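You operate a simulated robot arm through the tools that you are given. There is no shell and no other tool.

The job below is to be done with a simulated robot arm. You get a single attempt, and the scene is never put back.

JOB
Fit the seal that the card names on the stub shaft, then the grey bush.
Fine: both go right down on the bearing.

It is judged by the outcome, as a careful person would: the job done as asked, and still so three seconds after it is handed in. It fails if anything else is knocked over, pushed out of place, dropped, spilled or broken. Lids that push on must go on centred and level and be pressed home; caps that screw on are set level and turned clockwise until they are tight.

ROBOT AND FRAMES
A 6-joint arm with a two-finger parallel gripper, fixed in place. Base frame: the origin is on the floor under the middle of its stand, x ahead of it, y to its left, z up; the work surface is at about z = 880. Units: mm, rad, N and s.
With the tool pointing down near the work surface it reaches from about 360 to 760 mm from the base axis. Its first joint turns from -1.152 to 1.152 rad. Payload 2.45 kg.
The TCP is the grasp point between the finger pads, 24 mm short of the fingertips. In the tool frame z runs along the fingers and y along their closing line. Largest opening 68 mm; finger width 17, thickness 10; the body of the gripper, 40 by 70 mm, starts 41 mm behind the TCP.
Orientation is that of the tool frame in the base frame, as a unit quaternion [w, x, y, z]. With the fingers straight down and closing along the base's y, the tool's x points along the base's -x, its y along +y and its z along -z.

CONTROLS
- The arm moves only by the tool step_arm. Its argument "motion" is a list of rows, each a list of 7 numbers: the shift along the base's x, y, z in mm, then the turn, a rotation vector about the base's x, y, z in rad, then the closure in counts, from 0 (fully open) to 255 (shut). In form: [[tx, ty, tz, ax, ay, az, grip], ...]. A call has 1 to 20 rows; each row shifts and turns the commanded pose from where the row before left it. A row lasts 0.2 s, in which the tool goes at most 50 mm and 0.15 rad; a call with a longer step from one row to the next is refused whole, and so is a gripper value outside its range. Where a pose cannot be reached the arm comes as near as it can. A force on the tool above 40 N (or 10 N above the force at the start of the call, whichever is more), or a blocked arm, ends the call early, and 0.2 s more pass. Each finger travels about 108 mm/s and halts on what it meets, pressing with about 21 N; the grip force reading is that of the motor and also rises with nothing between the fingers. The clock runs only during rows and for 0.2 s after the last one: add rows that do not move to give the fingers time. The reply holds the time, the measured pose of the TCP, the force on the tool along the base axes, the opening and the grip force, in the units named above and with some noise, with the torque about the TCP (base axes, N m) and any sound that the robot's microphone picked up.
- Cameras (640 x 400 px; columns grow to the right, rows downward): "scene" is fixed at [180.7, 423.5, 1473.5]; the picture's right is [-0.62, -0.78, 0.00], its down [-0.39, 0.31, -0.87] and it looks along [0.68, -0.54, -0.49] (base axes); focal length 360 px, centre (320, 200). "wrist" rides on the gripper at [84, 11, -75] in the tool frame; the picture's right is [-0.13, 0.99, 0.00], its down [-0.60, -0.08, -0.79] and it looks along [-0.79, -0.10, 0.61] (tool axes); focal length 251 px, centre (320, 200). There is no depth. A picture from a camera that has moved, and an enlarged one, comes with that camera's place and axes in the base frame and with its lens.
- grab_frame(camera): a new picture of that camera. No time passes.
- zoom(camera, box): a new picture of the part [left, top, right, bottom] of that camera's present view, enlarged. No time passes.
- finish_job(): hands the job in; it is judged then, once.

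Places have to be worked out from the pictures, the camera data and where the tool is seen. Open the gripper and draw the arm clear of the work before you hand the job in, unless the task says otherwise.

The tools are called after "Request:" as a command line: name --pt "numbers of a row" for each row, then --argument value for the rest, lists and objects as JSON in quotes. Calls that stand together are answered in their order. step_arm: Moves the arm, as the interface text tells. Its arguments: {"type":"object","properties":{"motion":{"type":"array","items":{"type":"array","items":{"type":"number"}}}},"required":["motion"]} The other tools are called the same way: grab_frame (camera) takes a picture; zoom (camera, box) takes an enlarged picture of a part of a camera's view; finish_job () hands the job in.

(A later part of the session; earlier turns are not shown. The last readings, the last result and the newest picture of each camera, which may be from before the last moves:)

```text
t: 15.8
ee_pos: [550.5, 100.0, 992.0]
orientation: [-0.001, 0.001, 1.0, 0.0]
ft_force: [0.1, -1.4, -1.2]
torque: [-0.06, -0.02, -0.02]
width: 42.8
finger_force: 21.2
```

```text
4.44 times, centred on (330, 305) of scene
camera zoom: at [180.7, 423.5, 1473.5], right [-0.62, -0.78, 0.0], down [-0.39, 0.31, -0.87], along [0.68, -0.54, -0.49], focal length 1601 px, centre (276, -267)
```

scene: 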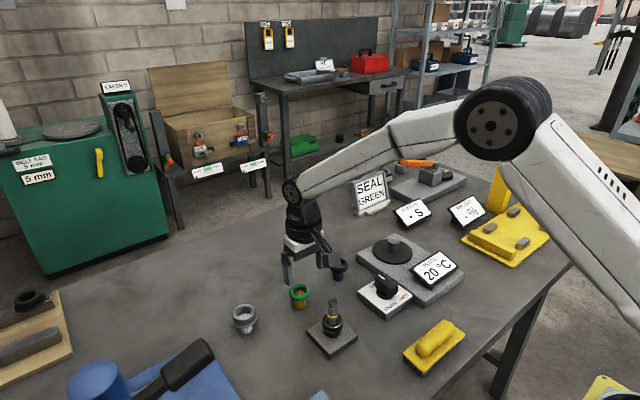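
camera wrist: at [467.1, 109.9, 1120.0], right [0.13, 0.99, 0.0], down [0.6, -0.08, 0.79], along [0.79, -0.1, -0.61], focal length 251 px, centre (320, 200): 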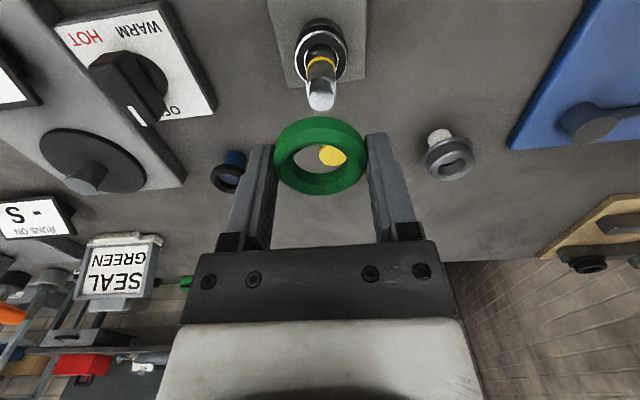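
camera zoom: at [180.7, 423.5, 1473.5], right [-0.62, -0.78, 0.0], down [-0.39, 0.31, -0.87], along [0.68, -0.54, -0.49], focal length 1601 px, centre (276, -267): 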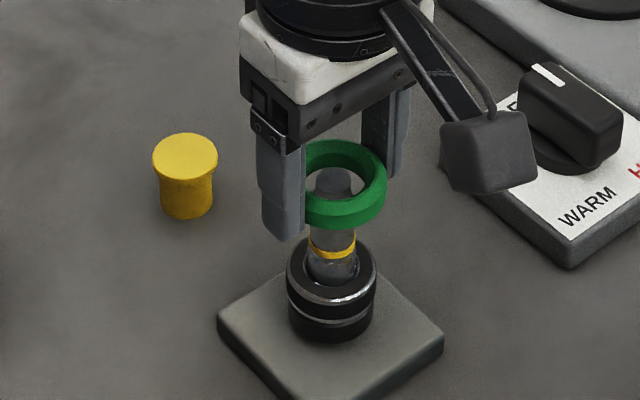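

The tip is inside the seal with clearance all round and no contact force. I continue down towards the bearing, stopping with the seal about 8 mm above it.

Request:
step_arm --pt "0 0 -5 0 0 0 255" --pt "0 0 -6 0 0 0 255" --pt "0 0 -6 0 0 0 255" --pt "0 0 -6 0 0 0 255" --pt "0 0 -6 0 0 0 255" --pt "0 0 -6 0 0 0 255" --pt "0 0 0 0 0 0 255"

Request:
zoom --camera "wrist" --box '[230, 70, 410, 210]'

Request:
zoom --camera "scene" --box '[300, 270, 370, 350]'

```text
t: 17.4
ee_pos: [551.2, 100.5, 958.0]
orientation: [0.0, 0.001, 1.0, 0.0]
ft_force: [1.6, 0.2, -0.2]
torque: [0.01, -0.02, -0.02]
width: 42.9
finger_force: 20.7
```

```text
2.86 times, centred on (320, 140) of wrist
camera zoom: at [466.4, 110.7, 1033.6], right [0.13, 0.99, 0.0], down [0.6, -0.08, 0.79], along [0.79, -0.1, -0.61], focal length 718 px, centre (320, 371)
```

zoom: 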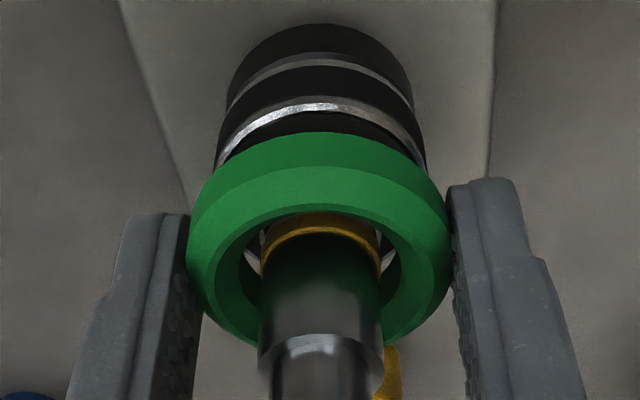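

```text
5.00 times, centred on (335, 310) of scene
camera zoom: at [180.7, 423.5, 1473.5], right [-0.62, -0.78, 0.0], down [-0.39, 0.31, -0.87], along [0.68, -0.54, -0.49], focal length 1801 px, centre (245, -350)
```

zoom: 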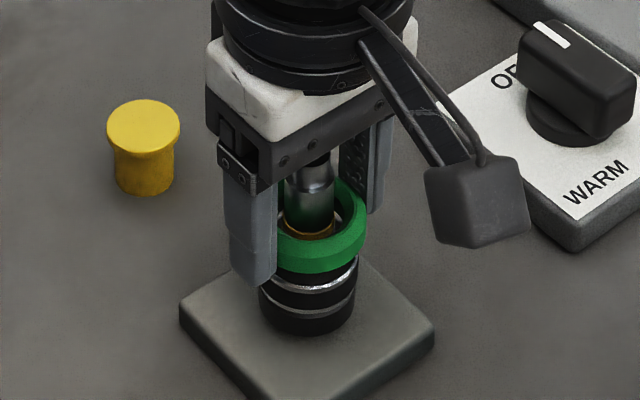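

The seal is around the shaft just above the bearing. I go 5 mm lower (tips stay above the bearing's top face) and open the fingers so that it settles down on the bearing.

Request:
step_arm --pt "0 0 -3 0 0 0 255" --pt "0 0 -2 0 0 0 255" --pt "0 0 0 0 0 0 80" --pt "0 0 0 0 0 0 40" --pt "0 0 0 0 0 0 0" --pt "0 0 0 0 0 0 0"

Request:
zoom --camera "wrist" --box '[230, 70, 410, 210]'

Request:
zoom --camera "scene" --box '[300, 270, 370, 350]'

```text
t: 18.8
ee_pos: [551.2, 99.9, 952.8]
orientation: [0.0, -0.001, 1.0, 0.0]
ft_force: [-0.1, -0.2, -0.3]
torque: [-0.03, 0.0, 0.02]
width: 67.9
finger_force: 0.0
```

```text
2.86 times, centred on (320, 140) of wrist
camera zoom: at [466.3, 111.3, 1028.3], right [0.13, 0.99, 0.0], down [0.6, -0.08, 0.79], along [0.79, -0.1, -0.61], focal length 718 px, centre (320, 371)
```

zoom: 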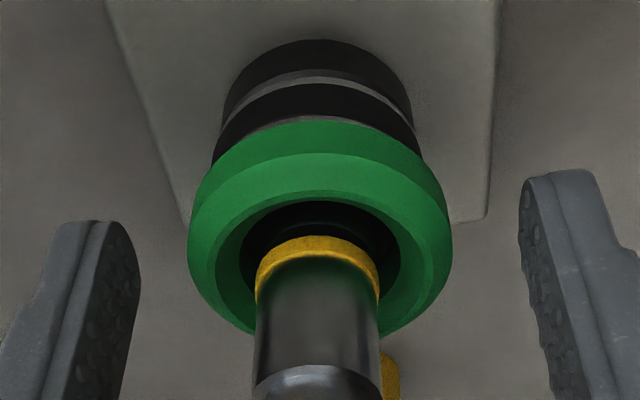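

```text
5.00 times, centred on (335, 310) of scene
camera zoom: at [180.7, 423.5, 1473.5], right [-0.62, -0.78, 0.0], down [-0.39, 0.31, -0.87], along [0.68, -0.54, -0.49], focal length 1801 px, centre (245, -350)
```

zoom: 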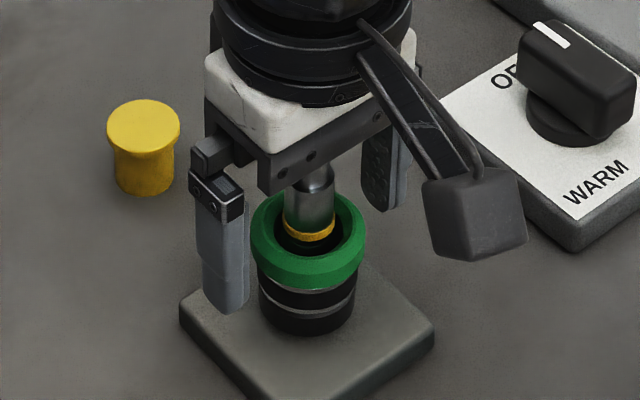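

The seal dropped onto the bearing and looks level. I raise the arm straight up with open fingers and look at it unobstructed.

Request:
step_arm --pt "0 0 15 0 0 0 0" --pt "0 0 25 0 0 0 0" --pt "0 0 35 0 0 0 0" --pt "0 0 35 0 0 0 0" --pt "30 25 20 0 0 0 0" --pt "30 25 0 0 0 0 0" --pt "0 0 0 0 0 0 0"

Request:
zoom --camera "scene" --box '[310, 290, 355, 345]'

Request:
grab_frame --camera "wrist"

```text
t: 20.4
ee_pos: [612.6, 153.2, 1082.6]
orientation: [0.0, -0.001, 1.0, 0.0]
ft_force: [-0.1, 0.0, -0.2]
torque: [-0.02, 0.01, 0.01]
width: 68.1
finger_force: 0.1
```

```text
7.27 times, centred on (332, 318) of scene
camera zoom: at [180.7, 423.5, 1473.5], right [-0.62, -0.78, 0.0], down [-0.39, 0.31, -0.87], along [0.68, -0.54, -0.49], focal length 2620 px, centre (229, -654)
```

zoom: 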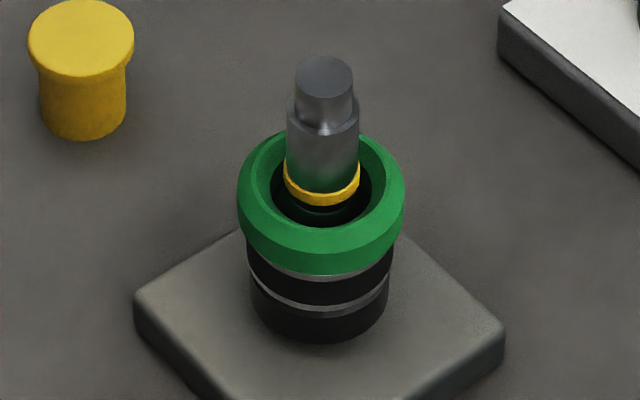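

```text
taken
camera wrist: at [529.5, 163.9, 1158.1], right [0.13, 0.99, 0.0], down [0.6, -0.08, 0.79], along [0.79, -0.1, -0.61], focal length 251 px, centre (320, 200)
```

wrist: 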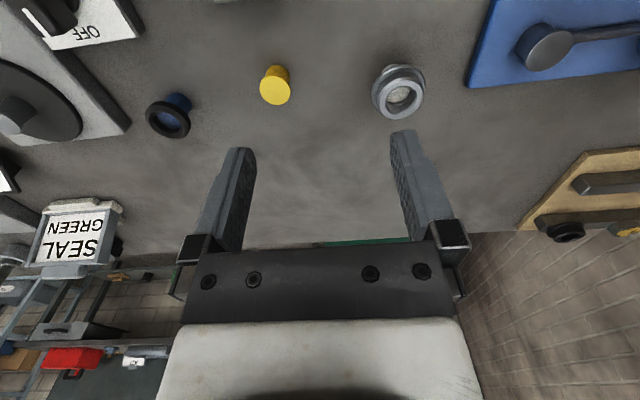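

The green seal appears level around the shaft; I zoom tighter to see whether its underside is flush on the bearing's top rim.

Request:
zoom --camera "scene" --box '[322, 308, 346, 338]'

Request:
zoom --camera "wrist" --box '[350, 40, 450, 140]'

```text
13.33 times, centred on (334, 323) of scene
camera zoom: at [180.7, 423.5, 1473.5], right [-0.62, -0.78, 0.0], down [-0.39, 0.31, -0.87], along [0.68, -0.54, -0.49], focal length 4803 px, centre (133, -1440)
```

zoom: 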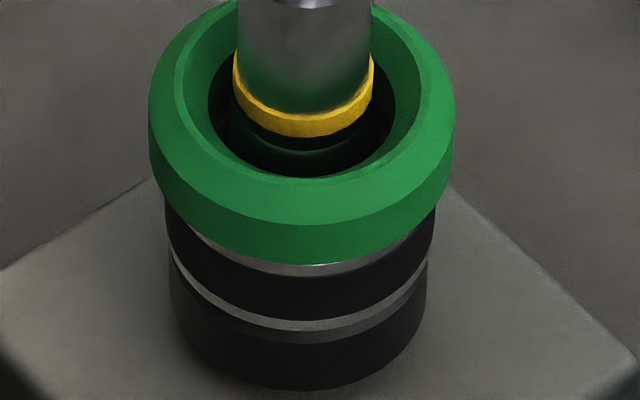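

```text
4.00 times, centred on (400, 90) of wrist
camera zoom: at [529.5, 163.9, 1158.1], right [0.13, 0.99, 0.0], down [0.6, -0.08, 0.79], along [0.79, -0.1, -0.61], focal length 1006 px, centre (0, 640)
```

zoom: 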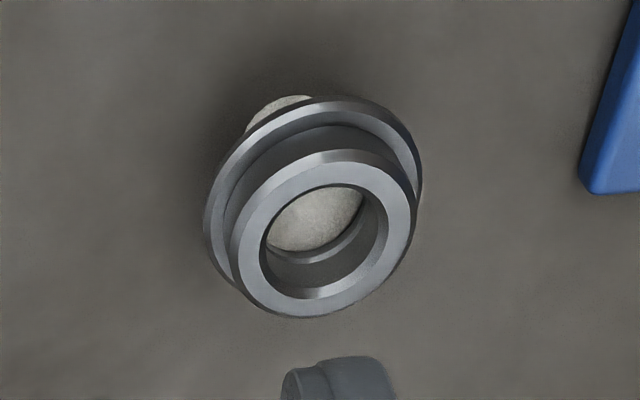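

The seal is flush on the bearing rim and centred to within about half a millimetre. Next the bush: triangulated near (676, 225), top about z 930, with a 46 mm body over a 55 mm flange; I move above it with open fingers.

Request:
step_arm --pt "22 24 0 0 0 0 0" --pt "22 24 0 0 0 0 0" --pt "20 24 -15 0 0 0 0" --pt "0 0 -30 0 0 0 0" --pt "0 0 -30 0 0 0 0" --pt "0 0 0 0 0 0 0"

Request:
grab_frame --camera "wrist"

Request:
zoom --camera "wrist" --box '[240, 50, 400, 180]'

Request:
zoom --camera "scene" --box '[200, 230, 310, 350]'

```text
t: 21.8
ee_pos: [675.3, 220.8, 1006.4]
orientation: [0.0, 0.0, 1.0, 0.0]
ft_force: [-0.2, 0.5, -1.3]
torque: [0.0, 0.02, 0.01]
width: 67.7
finger_force: 0.1
```

```text
taken
camera wrist: at [591.2, 230.8, 1082.1], right [0.13, 0.99, 0.0], down [0.6, -0.08, 0.79], along [0.79, -0.1, -0.61], focal length 251 px, centre (320, 200)
```

wrist: 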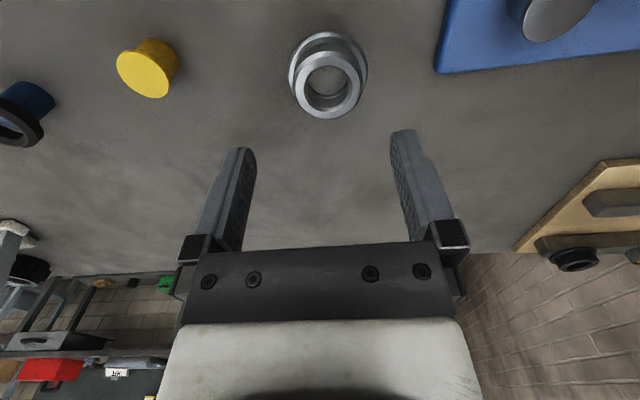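

```text
3.08 times, centred on (320, 115) of wrist
camera zoom: at [591.2, 230.8, 1082.1], right [0.13, 0.99, 0.0], down [0.6, -0.08, 0.79], along [0.79, -0.1, -0.61], focal length 774 px, centre (320, 462)
```

zoom: 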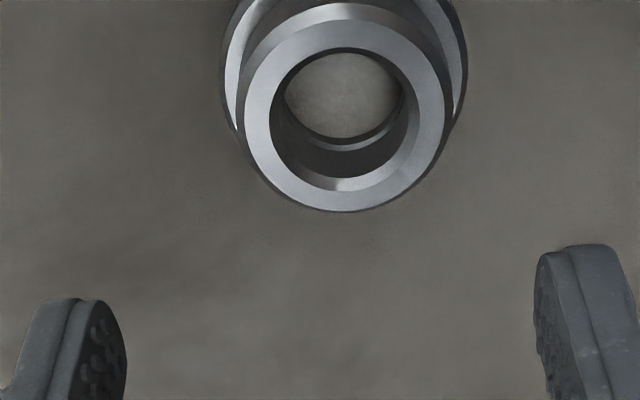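

```text
3.33 times, centred on (255, 290) of scene
camera zoom: at [180.7, 423.5, 1473.5], right [-0.62, -0.78, 0.0], down [-0.39, 0.31, -0.87], along [0.68, -0.54, -0.49], focal length 1201 px, centre (537, -100)
```

zoom: 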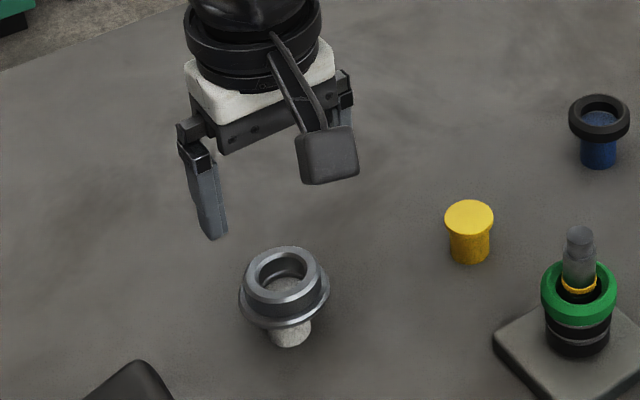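

The bush centre works out at (676, 225.3); the tool is about 5.4 mm short in y. I correct that and come down to z≈958 with the tips just above its top, then check.

Request:
step_arm --pt "0.8 5.4 -15 0 0 0 0" --pt "0 0 -20 0 0 0 0" --pt "0 0 -13 0 0 0 0" --pt "0 0 0 0 0 0 0"

Request:
zoom --camera "wrist" --box '[230, 70, 410, 200]'

Request:
zoom --camera "scene" --box '[205, 265, 285, 345]'

```text
t: 22.8
ee_pos: [674.7, 228.1, 958.6]
orientation: [-0.001, 0.0, 1.0, 0.0]
ft_force: [0.1, 0.6, -0.2]
torque: [0.0, 0.02, 0.05]
width: 68.2
finger_force: 0.0
```

```text
3.08 times, centred on (320, 135) of wrist
camera zoom: at [590.7, 238.5, 1034.9], right [0.13, 0.99, 0.0], down [0.6, -0.08, 0.79], along [0.79, -0.1, -0.61], focal length 774 px, centre (320, 400)
```

zoom: 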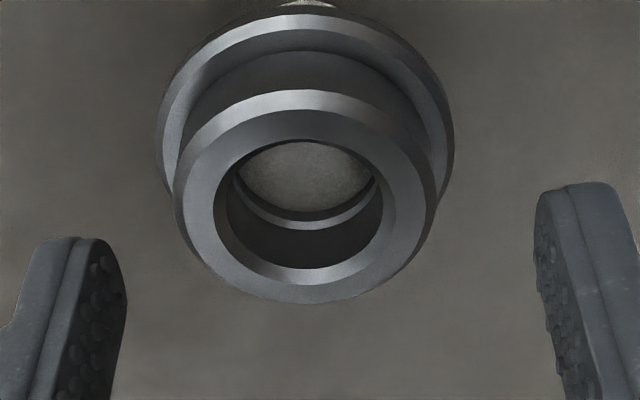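

```text
5.00 times, centred on (245, 305) of scene
camera zoom: at [180.7, 423.5, 1473.5], right [-0.62, -0.78, 0.0], down [-0.39, 0.31, -0.87], along [0.68, -0.54, -0.49], focal length 1801 px, centre (695, -325)
```

zoom: 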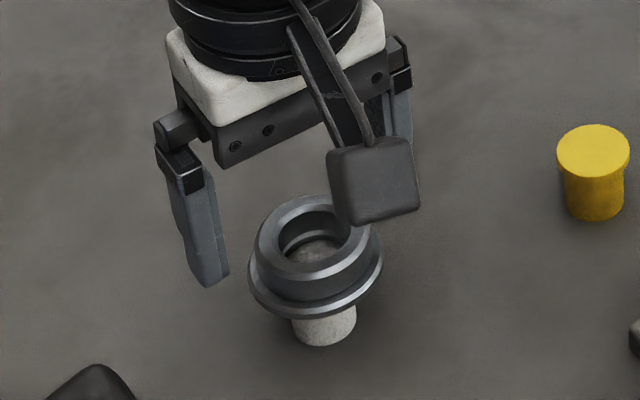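

The bush centre is (675.8, 225.3), top z≈930 and flange top z≈916; the tool is at (674.7, 227.5, 960). I shift (+1.1, -2.2) and go down to TCP z≈942, tips about 2 mm above the flange.

Request:
step_arm --pt "1.1 -2.2 0 0 0 0 0" --pt "0 0 -6 0 0 0 0" --pt "0 0 -6 0 0 0 0" --pt "0 0 -5.5 0 0 0 0" --pt "0 0 0 0 0 0 0" --pt "0 0 0 0 0 0 0"

Request:
zoom --camera "wrist" --box '[230, 80, 410, 210]'

Request:
zoom --camera "scene" --box '[205, 265, 285, 345]'

```text
t: 24.2
ee_pos: [675.8, 225.2, 942.6]
orientation: [0.0, 0.0, 1.0, 0.0]
ft_force: [0.4, 0.1, 0.3]
torque: [0.0, -0.01, -0.04]
width: 68.1
finger_force: 0.1
```

```text
3.08 times, centred on (320, 145) of wrist
camera zoom: at [592.0, 235.9, 1018.0], right [0.13, 0.99, 0.0], down [0.6, -0.08, 0.79], along [0.79, -0.1, -0.61], focal length 774 px, centre (320, 369)
```

zoom: 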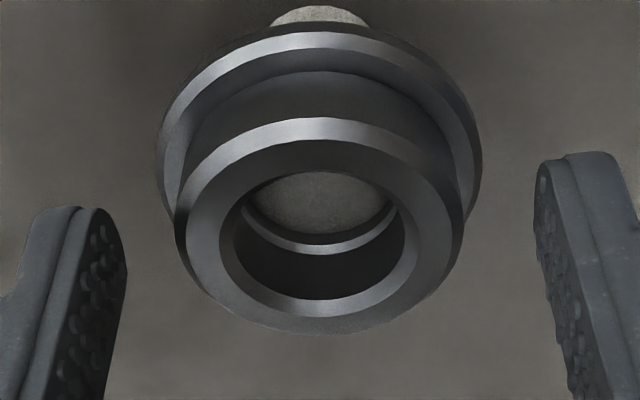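

```text
5.00 times, centred on (245, 305) of scene
camera zoom: at [180.7, 423.5, 1473.5], right [-0.62, -0.78, 0.0], down [-0.39, 0.31, -0.87], along [0.68, -0.54, -0.49], focal length 1801 px, centre (695, -325)
```

zoom: 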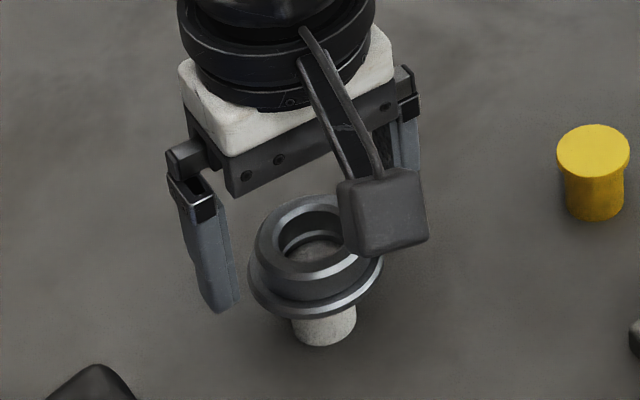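

The bush is centred between the pads and the tips are just above the flange. Closing on the body.

Request:
step_arm --pt "0 0 0 0 0 0 50" --pt "0 0 0 0 0 0 90" --pt "0 0 0 0 0 0 160" --pt "0 0 0 0 0 0 255" --pt "0 0 0 0 0 0 255"

Request:
zoom --camera "wrist" --box '[230, 80, 410, 210]'

Request:
zoom --camera "scene" --box '[205, 265, 285, 345]'

```text
t: 25.4
ee_pos: [675.4, 225.4, 942.3]
orientation: [0.0, 0.0, 1.0, 0.0]
ft_force: [-0.2, -0.5, 1.0]
torque: [-0.02, -0.02, 0.03]
width: 46.0
finger_force: 20.9
```

```text
3.08 times, centred on (320, 145) of wrist
camera zoom: at [592.0, 235.9, 1018.1], right [0.13, 0.99, 0.0], down [0.6, -0.08, 0.79], along [0.79, -0.1, -0.61], focal length 774 px, centre (320, 369)
```

zoom: 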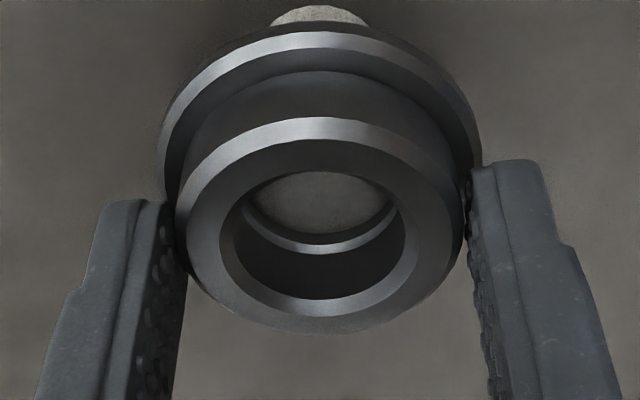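

```text
5.00 times, centred on (245, 305) of scene
camera zoom: at [180.7, 423.5, 1473.5], right [-0.62, -0.78, 0.0], down [-0.39, 0.31, -0.87], along [0.68, -0.54, -0.49], focal length 1801 px, centre (695, -325)
```

zoom: 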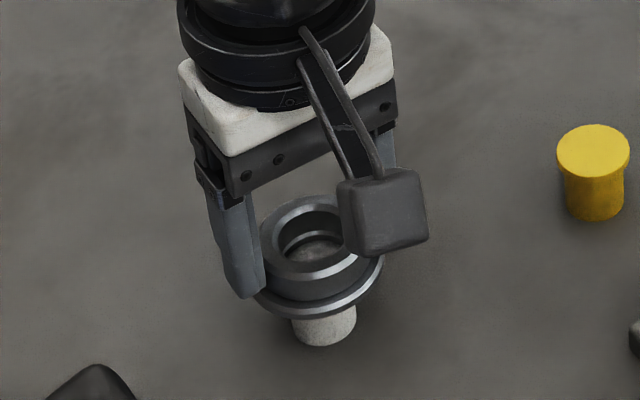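

Gripped at 46.0 mm with full force. Lifting slowly and checking that it comes with the hand.

Request:
step_arm --pt "0 0 2 0 0 0 255" --pt "0 0 3 0 0 0 255" --pt "0 0 5 0 0 0 255" --pt "0 0 5 0 0 0 255" --pt "0 0 0 0 0 0 255"

Request:
zoom --camera "wrist" --box '[230, 60, 410, 210]'

Request:
zoom --camera "scene" --box '[205, 255, 285, 345]'

```text
t: 26.6
ee_pos: [675.2, 225.9, 956.5]
orientation: [0.001, 0.001, 1.0, 0.001]
ft_force: [-0.2, 0.3, -1.9]
torque: [-0.01, 0.01, 0.02]
width: 46.0
finger_force: 20.6
```

```text
2.67 times, centred on (320, 135) of wrist
camera zoom: at [592.5, 236.8, 1032.7], right [0.13, 0.99, 0.0], down [0.6, -0.08, 0.79], along [0.79, -0.1, -0.61], focal length 670 px, centre (320, 373)
```

zoom: 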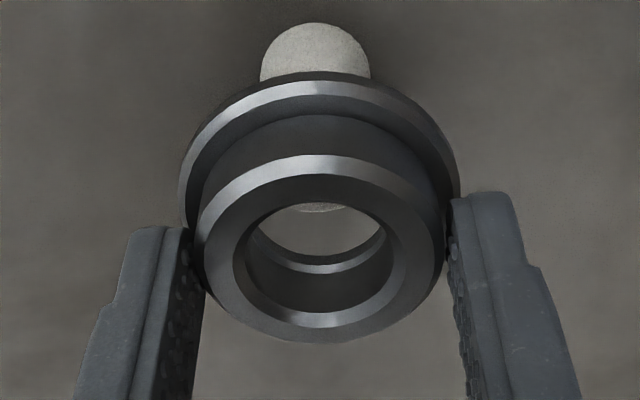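

```text
4.44 times, centred on (245, 300) of scene
camera zoom: at [180.7, 423.5, 1473.5], right [-0.62, -0.78, 0.0], down [-0.39, 0.31, -0.87], along [0.68, -0.54, -0.49], focal length 1601 px, centre (653, -244)
```

zoom: 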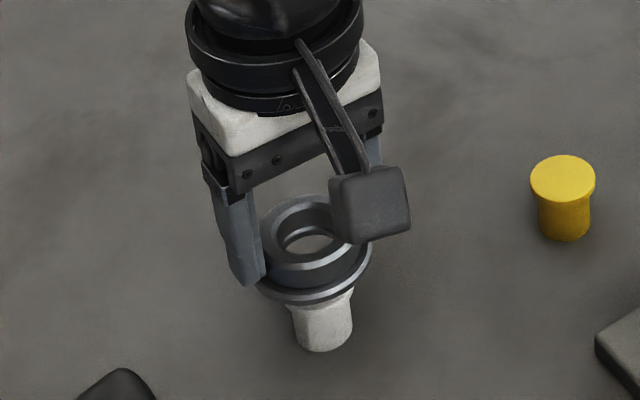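

The bush is off its post and held level (about 1.9 N). I raise it until its flange is well above the shaft tip and carry it over to (550.4, 100.3).

Request:
step_arm --pt "0 0 20 0 0 0 255" --pt "0 0 30 0 0 0 255" --pt "0 0 25 0 0 0 255" --pt "0 0 15 0 0 0 255" --pt "-12 -12 0 0 0 0 255" --pt "-20 -20 0 0 0 0 255" --pt "-24 -24 0 0 0 0 255" --pt "-24 -24 0 0 0 0 255" --pt "-22 -22 0 0 0 0 255" --pt "-16 -15.5 0 0 0 0 255" --pt "-8 -8 0 0 0 0 255" --pt "0 0 0 0 0 0 255" --pt "0 0 0 0 0 0 255"

Request:
grab_frame --camera "wrist"

Request:
zoom --camera "wrist" --box '[230, 30, 410, 200]'

Request:
zoom --camera "scene" --box '[280, 230, 380, 350]'

```text
t: 29.4
ee_pos: [548.0, 99.8, 1048.3]
orientation: [0.0, 0.0, 1.0, 0.0]
ft_force: [-0.5, 0.3, -2.4]
torque: [-0.03, 0.01, 0.01]
width: 45.7
finger_force: 21.1
```

```text
taken
camera wrist: at [465.3, 110.5, 1123.1], right [0.13, 0.99, 0.0], down [0.6, -0.08, 0.79], along [0.79, -0.1, -0.61], focal length 251 px, centre (320, 200)
```

wrist: 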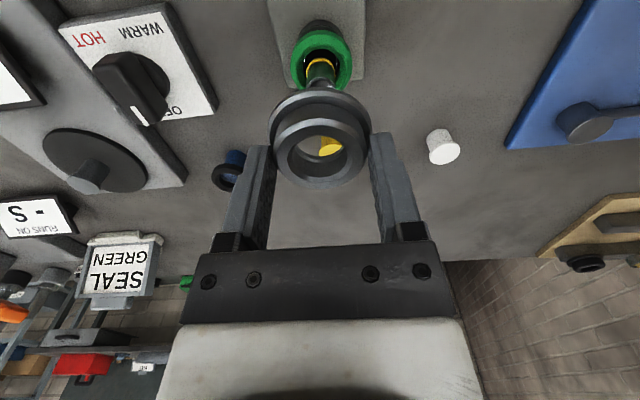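

```text
2.35 times, centred on (320, 115) of wrist
camera zoom: at [465.3, 110.5, 1123.1], right [0.13, 0.99, 0.0], down [0.6, -0.08, 0.79], along [0.79, -0.1, -0.61], focal length 592 px, centre (320, 400)
```

zoom: 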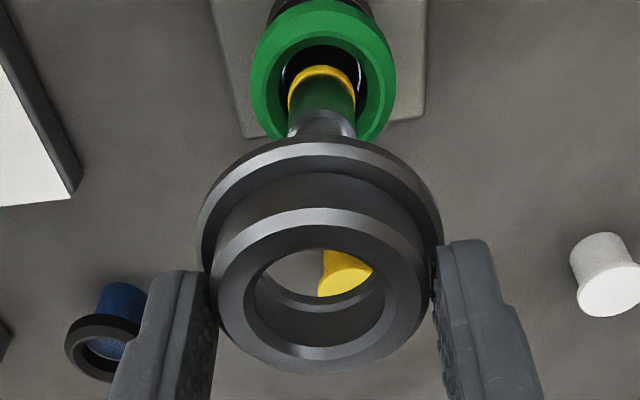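

```text
3.33 times, centred on (330, 290) of scene
camera zoom: at [180.7, 423.5, 1473.5], right [-0.62, -0.78, 0.0], down [-0.39, 0.31, -0.87], along [0.68, -0.54, -0.49], focal length 1201 px, centre (287, -100)
```

zoom: 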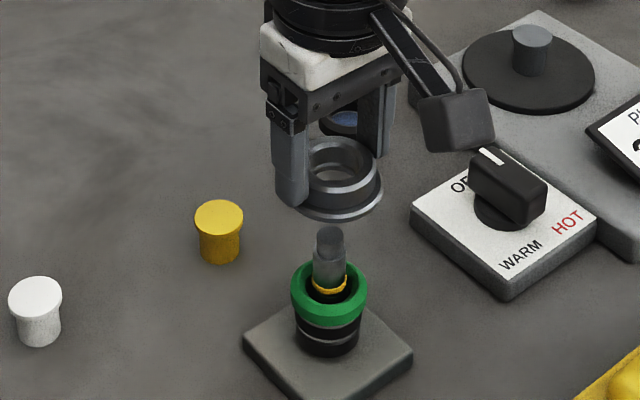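

The tool is at about (549.3, 99.5) and the shaft at (550.2, 100.2); I correct by (+1.3, +0.6) and come down until the bush's underside is just above the tip.

Request:
step_arm --pt "1.3 0.6 -8 0 0 0 255" --pt "0 0 -12 0 0 0 255" --pt "0 0 -8 0 0 0 255" --pt "0 0 0 0 0 0 255" --pt "0 0 0 0 0 0 255"

Request:
zoom --camera "wrist" --box '[230, 60, 410, 200]'

Request:
zoom --camera "scene" --box '[290, 250, 370, 350]'

```text
t: 30.6
ee_pos: [550.9, 100.3, 1018.8]
orientation: [0.0, 0.0, 1.0, 0.0]
ft_force: [0.9, -0.2, -2.4]
torque: [0.04, 0.01, -0.01]
width: 46.4
finger_force: 20.8
```

```text
2.86 times, centred on (320, 130) of wrist
camera zoom: at [466.9, 111.9, 1094.9], right [0.13, 0.99, 0.0], down [0.6, -0.08, 0.79], along [0.79, -0.1, -0.61], focal length 718 px, centre (320, 400)
```

zoom: 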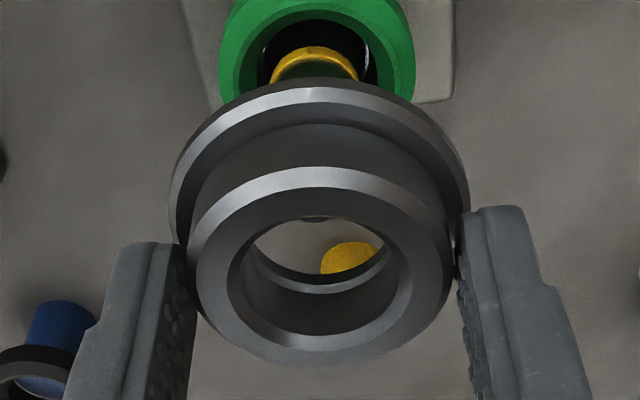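

```text
4.00 times, centred on (330, 300) of scene
camera zoom: at [180.7, 423.5, 1473.5], right [-0.62, -0.78, 0.0], down [-0.39, 0.31, -0.87], along [0.68, -0.54, -0.49], focal length 1441 px, centre (280, -200)
```

zoom: 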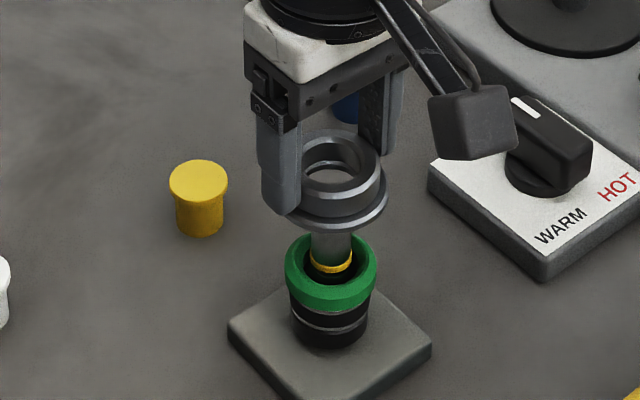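

The shaft's band shows about 1 mm to the -y side of the tool axis now, so I nudge -0.8 in y and lower slowly until the tip is inside the bore.

Request:
step_arm --pt "0 -0.8 0 0 0 0 255" --pt "-0.3 0 -3 0 0 0 255" --pt "0 0 -3 0 0 0 255" --pt "0 0 -3 0 0 0 255" --pt "0 0 -3 0 0 0 255" --pt "0 0 0 0 0 0 255" --pt "0 0 0 0 0 0 255"

Request:
zoom --camera "wrist" --box '[240, 90, 400, 200]'

Request:
zoom --camera "scene" --box '[300, 265, 360, 335]'

```text
t: 32.2
ee_pos: [552.2, 99.6, 1008.0]
orientation: [0.0, 0.0, 1.0, 0.0]
ft_force: [0.3, 0.0, -1.2]
torque: [0.0, 0.04, 0.01]
width: 46.0
finger_force: 21.3
```

```text
3.64 times, centred on (320, 145) of wrist
camera zoom: at [467.2, 110.5, 1083.0], right [0.13, 0.99, 0.0], down [0.6, -0.08, 0.79], along [0.79, -0.1, -0.61], focal length 914 px, centre (320, 400)
```

zoom: 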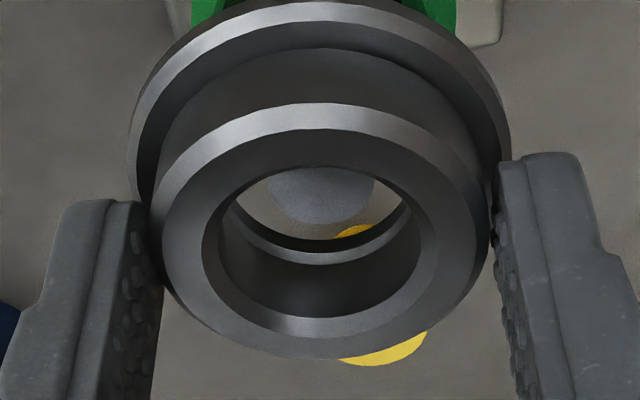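

```text
5.71 times, centred on (330, 300) of scene
camera zoom: at [180.7, 423.5, 1473.5], right [-0.62, -0.78, 0.0], down [-0.39, 0.31, -0.87], along [0.68, -0.54, -0.49], focal length 2058 px, centre (263, -371)
```

zoom: 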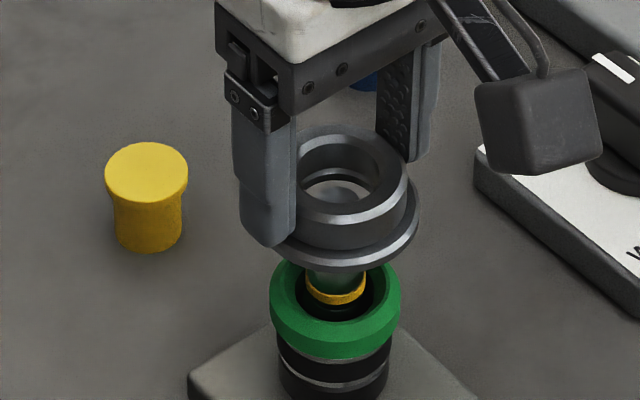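

The tip is inside the bore and centred sideways; fore-aft I nudge -0.8 in x and continue down in small steps, watching force, to a little above the seal.

Request:
step_arm --pt "-0.8 0.3 -2 0 0 0 255" --pt "0 0 -4 0 0 0 255" --pt "0 0 -4 0 0 0 255" --pt "0 0 -4 0 0 0 255" --pt "0 0 -4 0 0 0 255" --pt "0 0 -4 0 0 0 255" --pt "0 0 -4 0 0 0 255" --pt "0 0 0 0 0 0 255" --pt "0 0 0 0 0 0 255"

Request:
zoom --camera "wrist" --box '[240, 80, 400, 200]'

Request:
zoom --camera "scene" --box '[300, 265, 360, 340]'

```text
t: 34.2
ee_pos: [549.0, 100.0, 981.8]
orientation: [0.0, 0.0, 1.0, 0.001]
ft_force: [0.4, 0.5, -1.8]
torque: [0.0, 0.0, 0.02]
width: 46.1
finger_force: 21.3
```

```text
3.33 times, centred on (320, 140) of wrist
camera zoom: at [466.0, 111.0, 1057.0], right [0.13, 0.99, 0.0], down [0.6, -0.08, 0.79], along [0.79, -0.1, -0.61], focal length 838 px, centre (320, 400)
```

zoom: 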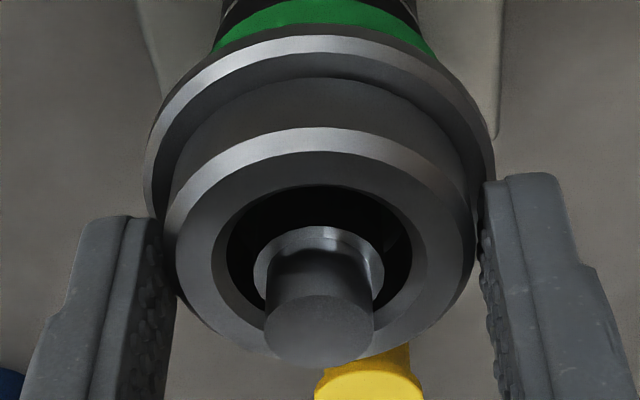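

```text
5.33 times, centred on (330, 302) of scene
camera zoom: at [180.7, 423.5, 1473.5], right [-0.62, -0.78, 0.0], down [-0.39, 0.31, -0.87], along [0.68, -0.54, -0.49], focal length 1921 px, centre (267, -347)
```

zoom: 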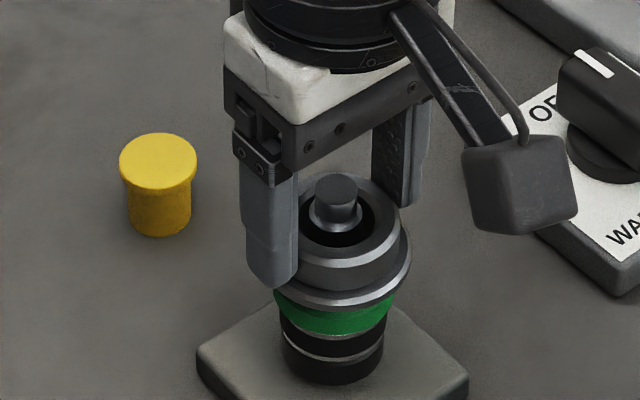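

No contact yet and the bush encircles the shaft with even clearance. I lower the last stretch in 2 mm steps, looking for the contact force.

Request:
step_arm --pt "0 0 -2 0 0 0 255" --pt "0 0 -2 0 0 0 255" --pt "0 0 -2 0 0 0 255" --pt "0 0 -1.5 0 0 0 255" --pt "0 0 0 0 0 0 255"

Request:
zoom --camera "scene" --box '[305, 280, 355, 340]'

```text
t: 35.4
ee_pos: [550.9, 99.6, 975.1]
orientation: [0.002, -0.001, 1.0, 0.0]
ft_force: [-2.3, -0.6, 12.4]
torque: [0.0, 0.14, 0.0]
width: 46.4
finger_force: 20.8
```

```text
6.67 times, centred on (330, 310) of scene
camera zoom: at [180.4, 423.4, 1473.6], right [-0.62, -0.78, 0.0], down [-0.39, 0.31, -0.87], along [0.68, -0.54, -0.49], focal length 2402 px, centre (253, -533)
```

zoom: 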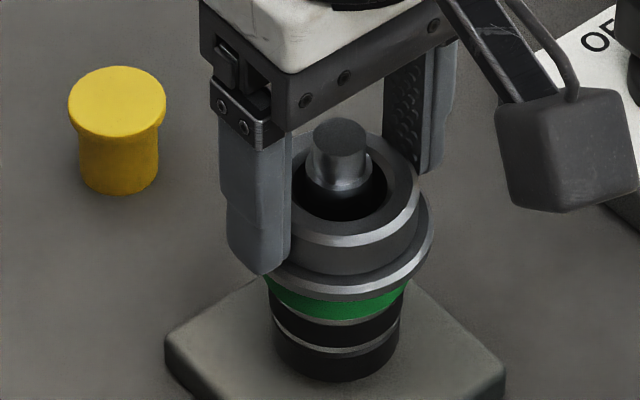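

Contact at TCP z≈975 with about 14 N. The bush underside is close to where the seal's top should be, so I ease off slightly, open the fingers, lift away and look at how it sits.

Request:
step_arm --pt "0 0 0.8 0 0 0 255" --pt "0 0 0 0 0 0 70" --pt "0 0 0 0 0 0 30" --pt "0 0 0 0 0 0 0" --pt "0 0 0 0 0 0 0"

Request:
zoom --camera "scene" --box '[305, 280, 355, 340]'

Request:
zoom --camera "wrist" --box '[240, 80, 400, 200]'

```text
t: 36.6
ee_pos: [549.8, 98.6, 974.8]
orientation: [0.0, 0.0, 1.0, 0.0]
ft_force: [-1.0, -0.9, 0.1]
torque: [0.01, -0.02, 0.03]
width: 68.1
finger_force: 0.0
```

```text
6.67 times, centred on (330, 310) of scene
camera zoom: at [180.7, 423.5, 1473.5], right [-0.62, -0.78, 0.0], down [-0.39, 0.31, -0.87], along [0.68, -0.54, -0.49], focal length 2402 px, centre (253, -533)
```

zoom: 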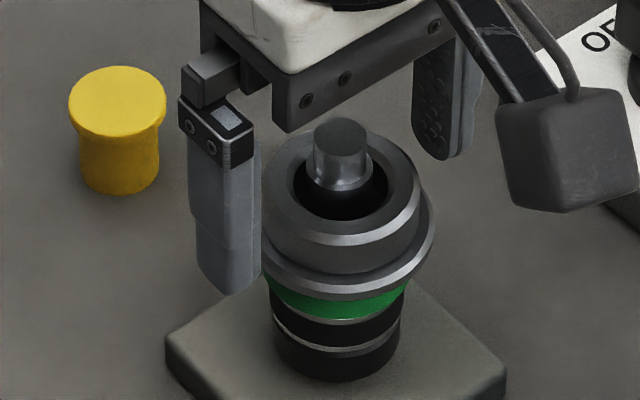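

```text
3.33 times, centred on (320, 140) of wrist
camera zoom: at [466.3, 110.7, 1050.5], right [0.13, 0.99, 0.0], down [0.6, -0.08, 0.79], along [0.79, -0.1, -0.61], focal length 838 px, centre (320, 400)
```

zoom: 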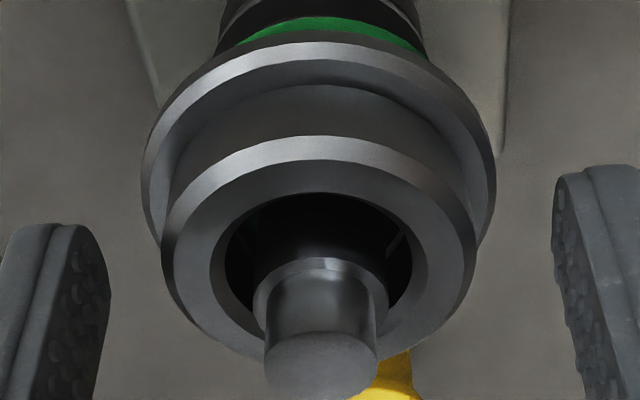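

The bush stays on the shaft after release. I raise the arm clear and zoom in to check whether it is level and right down on the seal.

Request:
step_arm --pt "0 0 10 0 0 0 0" --pt "0 0 25 0 0 0 0" --pt "0 0 35 0 0 0 0" --pt "0 0 35 0 0 0 0" --pt "0 0 0 0 0 0 0" --pt "0 0 0 0 0 0 0"

Request:
zoom --camera "scene" --box '[314, 290, 350, 338]'

Request:
zoom --camera "wrist" --box '[260, 0, 380, 110]'

Request:
grab_frame --camera "scene"

```text
t: 38.0
ee_pos: [550.5, 101.5, 1079.5]
orientation: [0.0, 0.0, 1.0, 0.0]
ft_force: [-0.1, -0.5, -0.8]
torque: [-0.01, -0.01, 0.0]
width: 68.3
finger_force: 0.2
```

```text
8.33 times, centred on (332, 314) of scene
camera zoom: at [180.7, 423.5, 1473.5], right [-0.62, -0.78, 0.0], down [-0.39, 0.31, -0.87], along [0.68, -0.54, -0.49], focal length 3002 px, centre (220, -750)
```

zoom: 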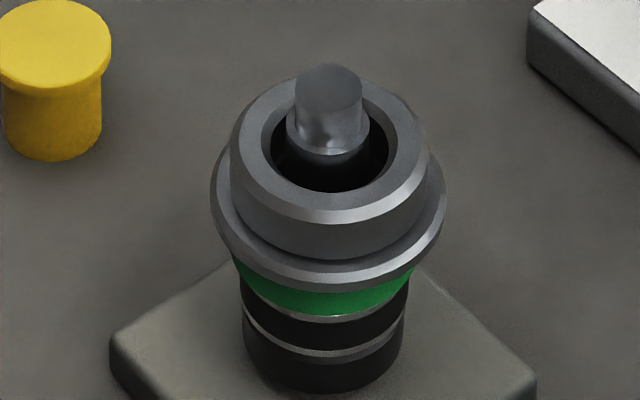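

```text
3.64 times, centred on (320, 55) of wrist
camera zoom: at [466.7, 111.9, 1154.8], right [0.13, 0.99, 0.0], down [0.6, -0.08, 0.79], along [0.79, -0.1, -0.61], focal length 914 px, centre (320, 727)
```

zoom: 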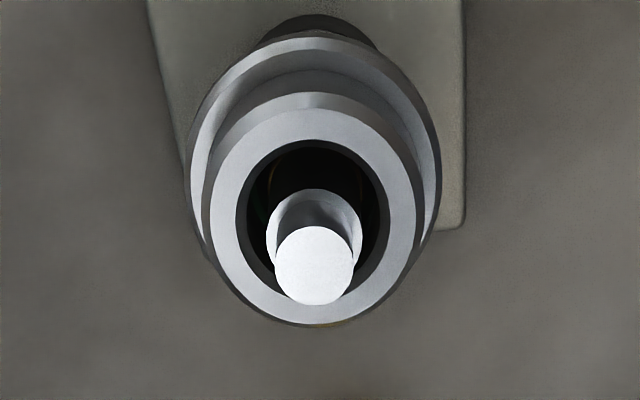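

```text
taken
```

scene: 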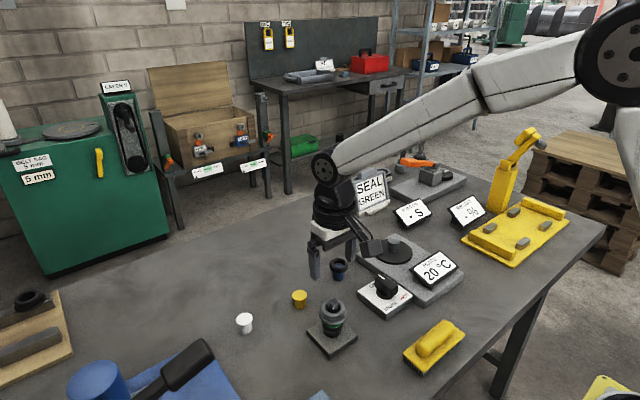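

The bush looks level, but from above I cannot tell whether its underside really touches the seal or hangs on the yellow band. I zoom in on the details and on the free table area in front of the shaft, where I could bring the wrist camera down for a side view.

Request:
zoom --camera "scene" --box '[270, 320, 460, 400]'

Request:
zoom --camera "scene" --box '[318, 306, 348, 332]'

Request:
grab_frame --camera "wrist"

```text
3.37 times, centred on (365, 360) of scene
camera zoom: at [180.7, 423.5, 1473.5], right [-0.62, -0.78, 0.0], down [-0.39, 0.31, -0.87], along [0.68, -0.54, -0.49], focal length 1213 px, centre (168, -339)
```

zoom: 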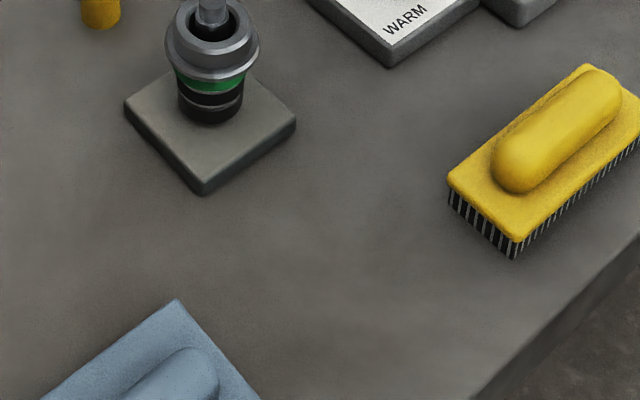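

```text
15.38 times, centred on (333, 319) of scene
camera zoom: at [180.7, 423.5, 1473.5], right [-0.62, -0.78, 0.0], down [-0.39, 0.31, -0.87], along [0.68, -0.54, -0.49], focal length 5542 px, centre (120, -1631)
```

zoom: 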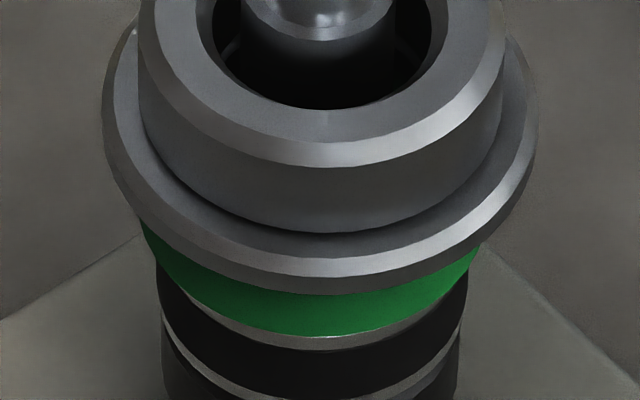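

```text
taken
camera wrist: at [466.7, 111.9, 1154.8], right [0.13, 0.99, 0.0], down [0.6, -0.08, 0.79], along [0.79, -0.1, -0.61], focal length 251 px, centre (320, 200)
```

wrist: 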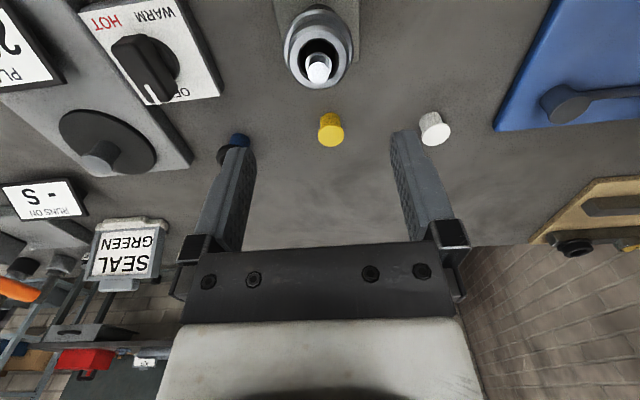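

By my figures the bush underside is 13–15 mm above the bearing, and the seal is about 13 mm tall, so I cannot yet rule out a small gap. I'll back off and tilt the hand so that the wrist camera gets a low side view of the stack, staying about 40 mm clear of it.

Request:
step_arm --pt "-26 2.5 0 0 0 0 0" --pt "-26 2.5 0 0 -0.1 0 0" --pt "-25 2 0 0 -0.1 0 0" --pt "0 0 -25 0 -0.1 0 0" --pt "0 0 -30 0 -0.1 0 0" --pt "0 0 -30 0 0 0 0" --pt "0 0 -30 0 0 0 0" --pt "0 0 -10 0 0 0 0" --pt "0 0 0 0 0 0 0" --pt "0 0 0 0 0 0 0"

Request:
grab_frame --camera "wrist"

Request:
grab_frame --camera "scene"

```text
t: 40.2
ee_pos: [470.8, 107.3, 954.6]
orientation: [0.198, 0.0, 0.98, 0.0]
ft_force: [-0.6, 0.7, -1.0]
torque: [0.02, -0.02, 0.0]
width: 68.0
finger_force: 0.2
```

```text
taken
camera wrist: at [365.4, 118.0, 991.5], right [0.12, 0.99, 0.05], down [0.25, -0.08, 0.97], along [0.96, -0.1, -0.26], focal length 251 px, centre (320, 200)
```

wrist: 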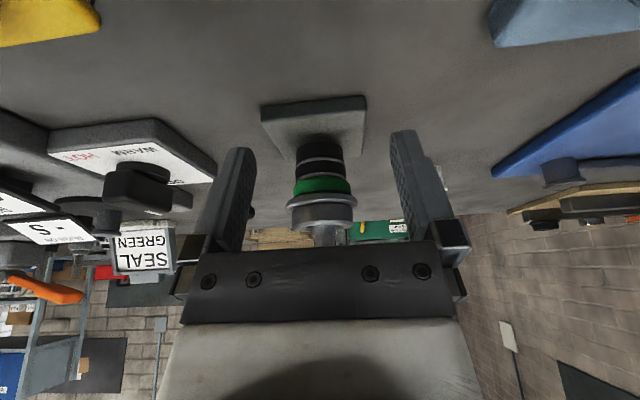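

```text
taken
```

scene: 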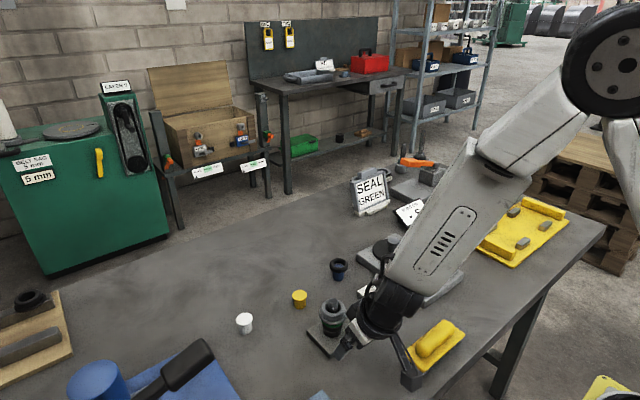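

I have a clean side view (picture upside down). Enlarging the stack to see the seams between bearing, seal and bush.

Request:
zoom --camera "wrist" --box '[270, 130, 375, 245]'

Request:
zoom --camera "wrist" --box '[285, 165, 360, 225]'

```text
3.48 times, centred on (322, 188) of wrist
camera zoom: at [365.4, 118.0, 991.5], right [0.12, 0.99, 0.05], down [0.25, -0.08, 0.97], along [0.96, -0.1, -0.26], focal length 875 px, centre (311, 244)
```

zoom: 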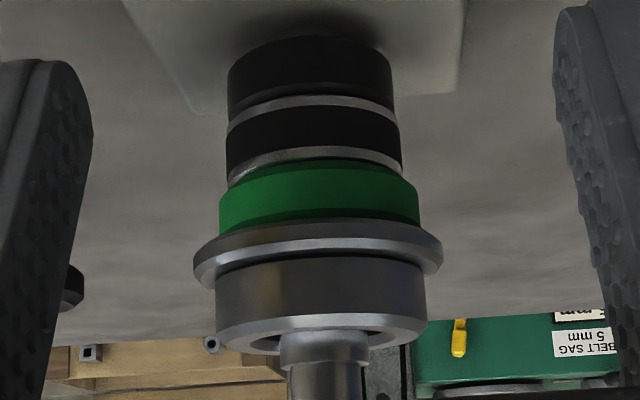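

```text
6.67 times, centred on (322, 195) of wrist
camera zoom: at [365.4, 118.0, 991.5], right [0.12, 0.99, 0.05], down [0.25, -0.08, 0.97], along [0.96, -0.1, -0.26], focal length 1676 px, centre (303, 233)
```

zoom: 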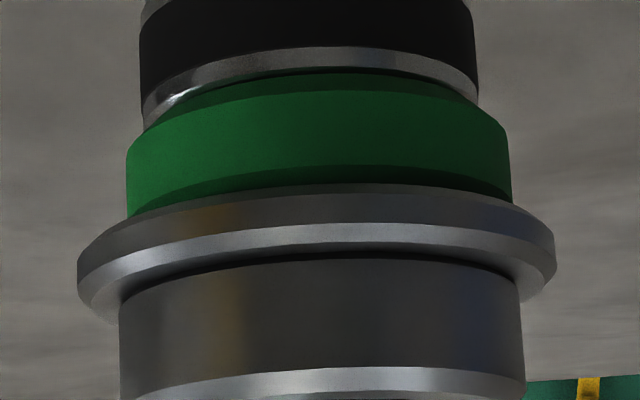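

The stack looks level, with the seal on the bearing rim and the bush flange at most about a millimetre off the seal's top. To be sure it is home I'll press it down: back up, untilt, set the fingers about 33 mm apart so that they straddle the shaft, and come above the bush.

Request:
step_arm --pt "0 0 25 0 0 0 0" --pt "0 0 35 0 0 0 0" --pt "0 0 35 0 0 0 0" --pt "0 0 25 0 0.1 0 0" --pt "0 0 0 0 0.1 0 0" --pt "0 0 0 0 0.1 0 0" --pt "20 -2 0 0 0.1 0 131" --pt "25 -2 0 0 0 0 131" --pt "22 -2 0 0 0 0 131" --pt "10 -1 0 0 0 0 131" --pt "0 0 0 0 0 0 131" --pt "0 0 0 0 0 0 131"

Request:
grab_frame --camera "wrist"

Request:
zoom --camera "wrist" --box '[250, 0, 390, 160]'

```text
t: 42.8
ee_pos: [549.6, 100.0, 1076.3]
orientation: [0.0, 0.0, 1.0, 0.0]
ft_force: [-0.3, -0.3, -0.8]
torque: [0.01, -0.01, -0.01]
width: 33.0
finger_force: 0.0
```

```text
taken
camera wrist: at [466.1, 111.1, 1151.1], right [0.13, 0.99, 0.0], down [0.6, -0.08, 0.79], along [0.79, -0.1, -0.61], focal length 251 px, centre (320, 200)
```

wrist: 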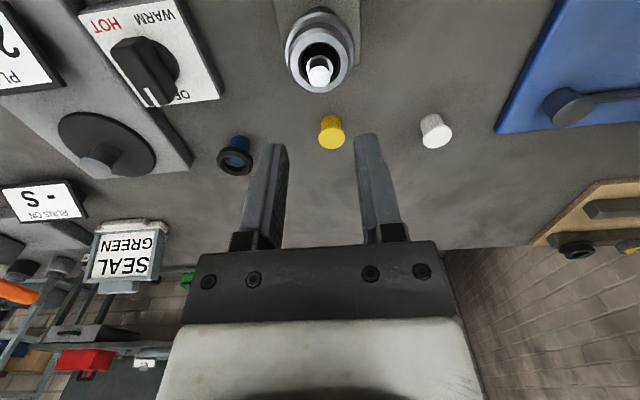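

```text
2.50 times, centred on (320, 80) of wrist
camera zoom: at [466.1, 111.1, 1151.1], right [0.13, 0.99, 0.0], down [0.6, -0.08, 0.79], along [0.79, -0.1, -0.61], focal length 629 px, centre (320, 500)
```

zoom: 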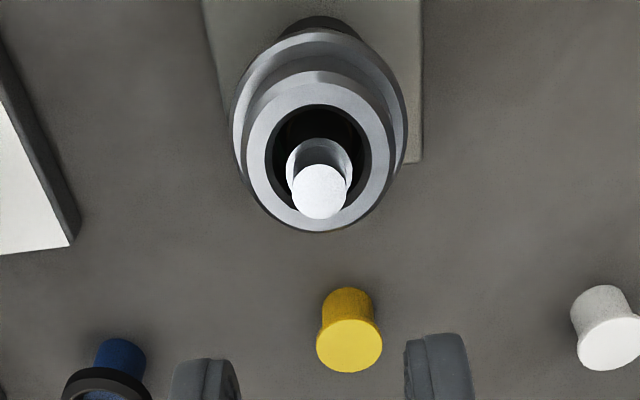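

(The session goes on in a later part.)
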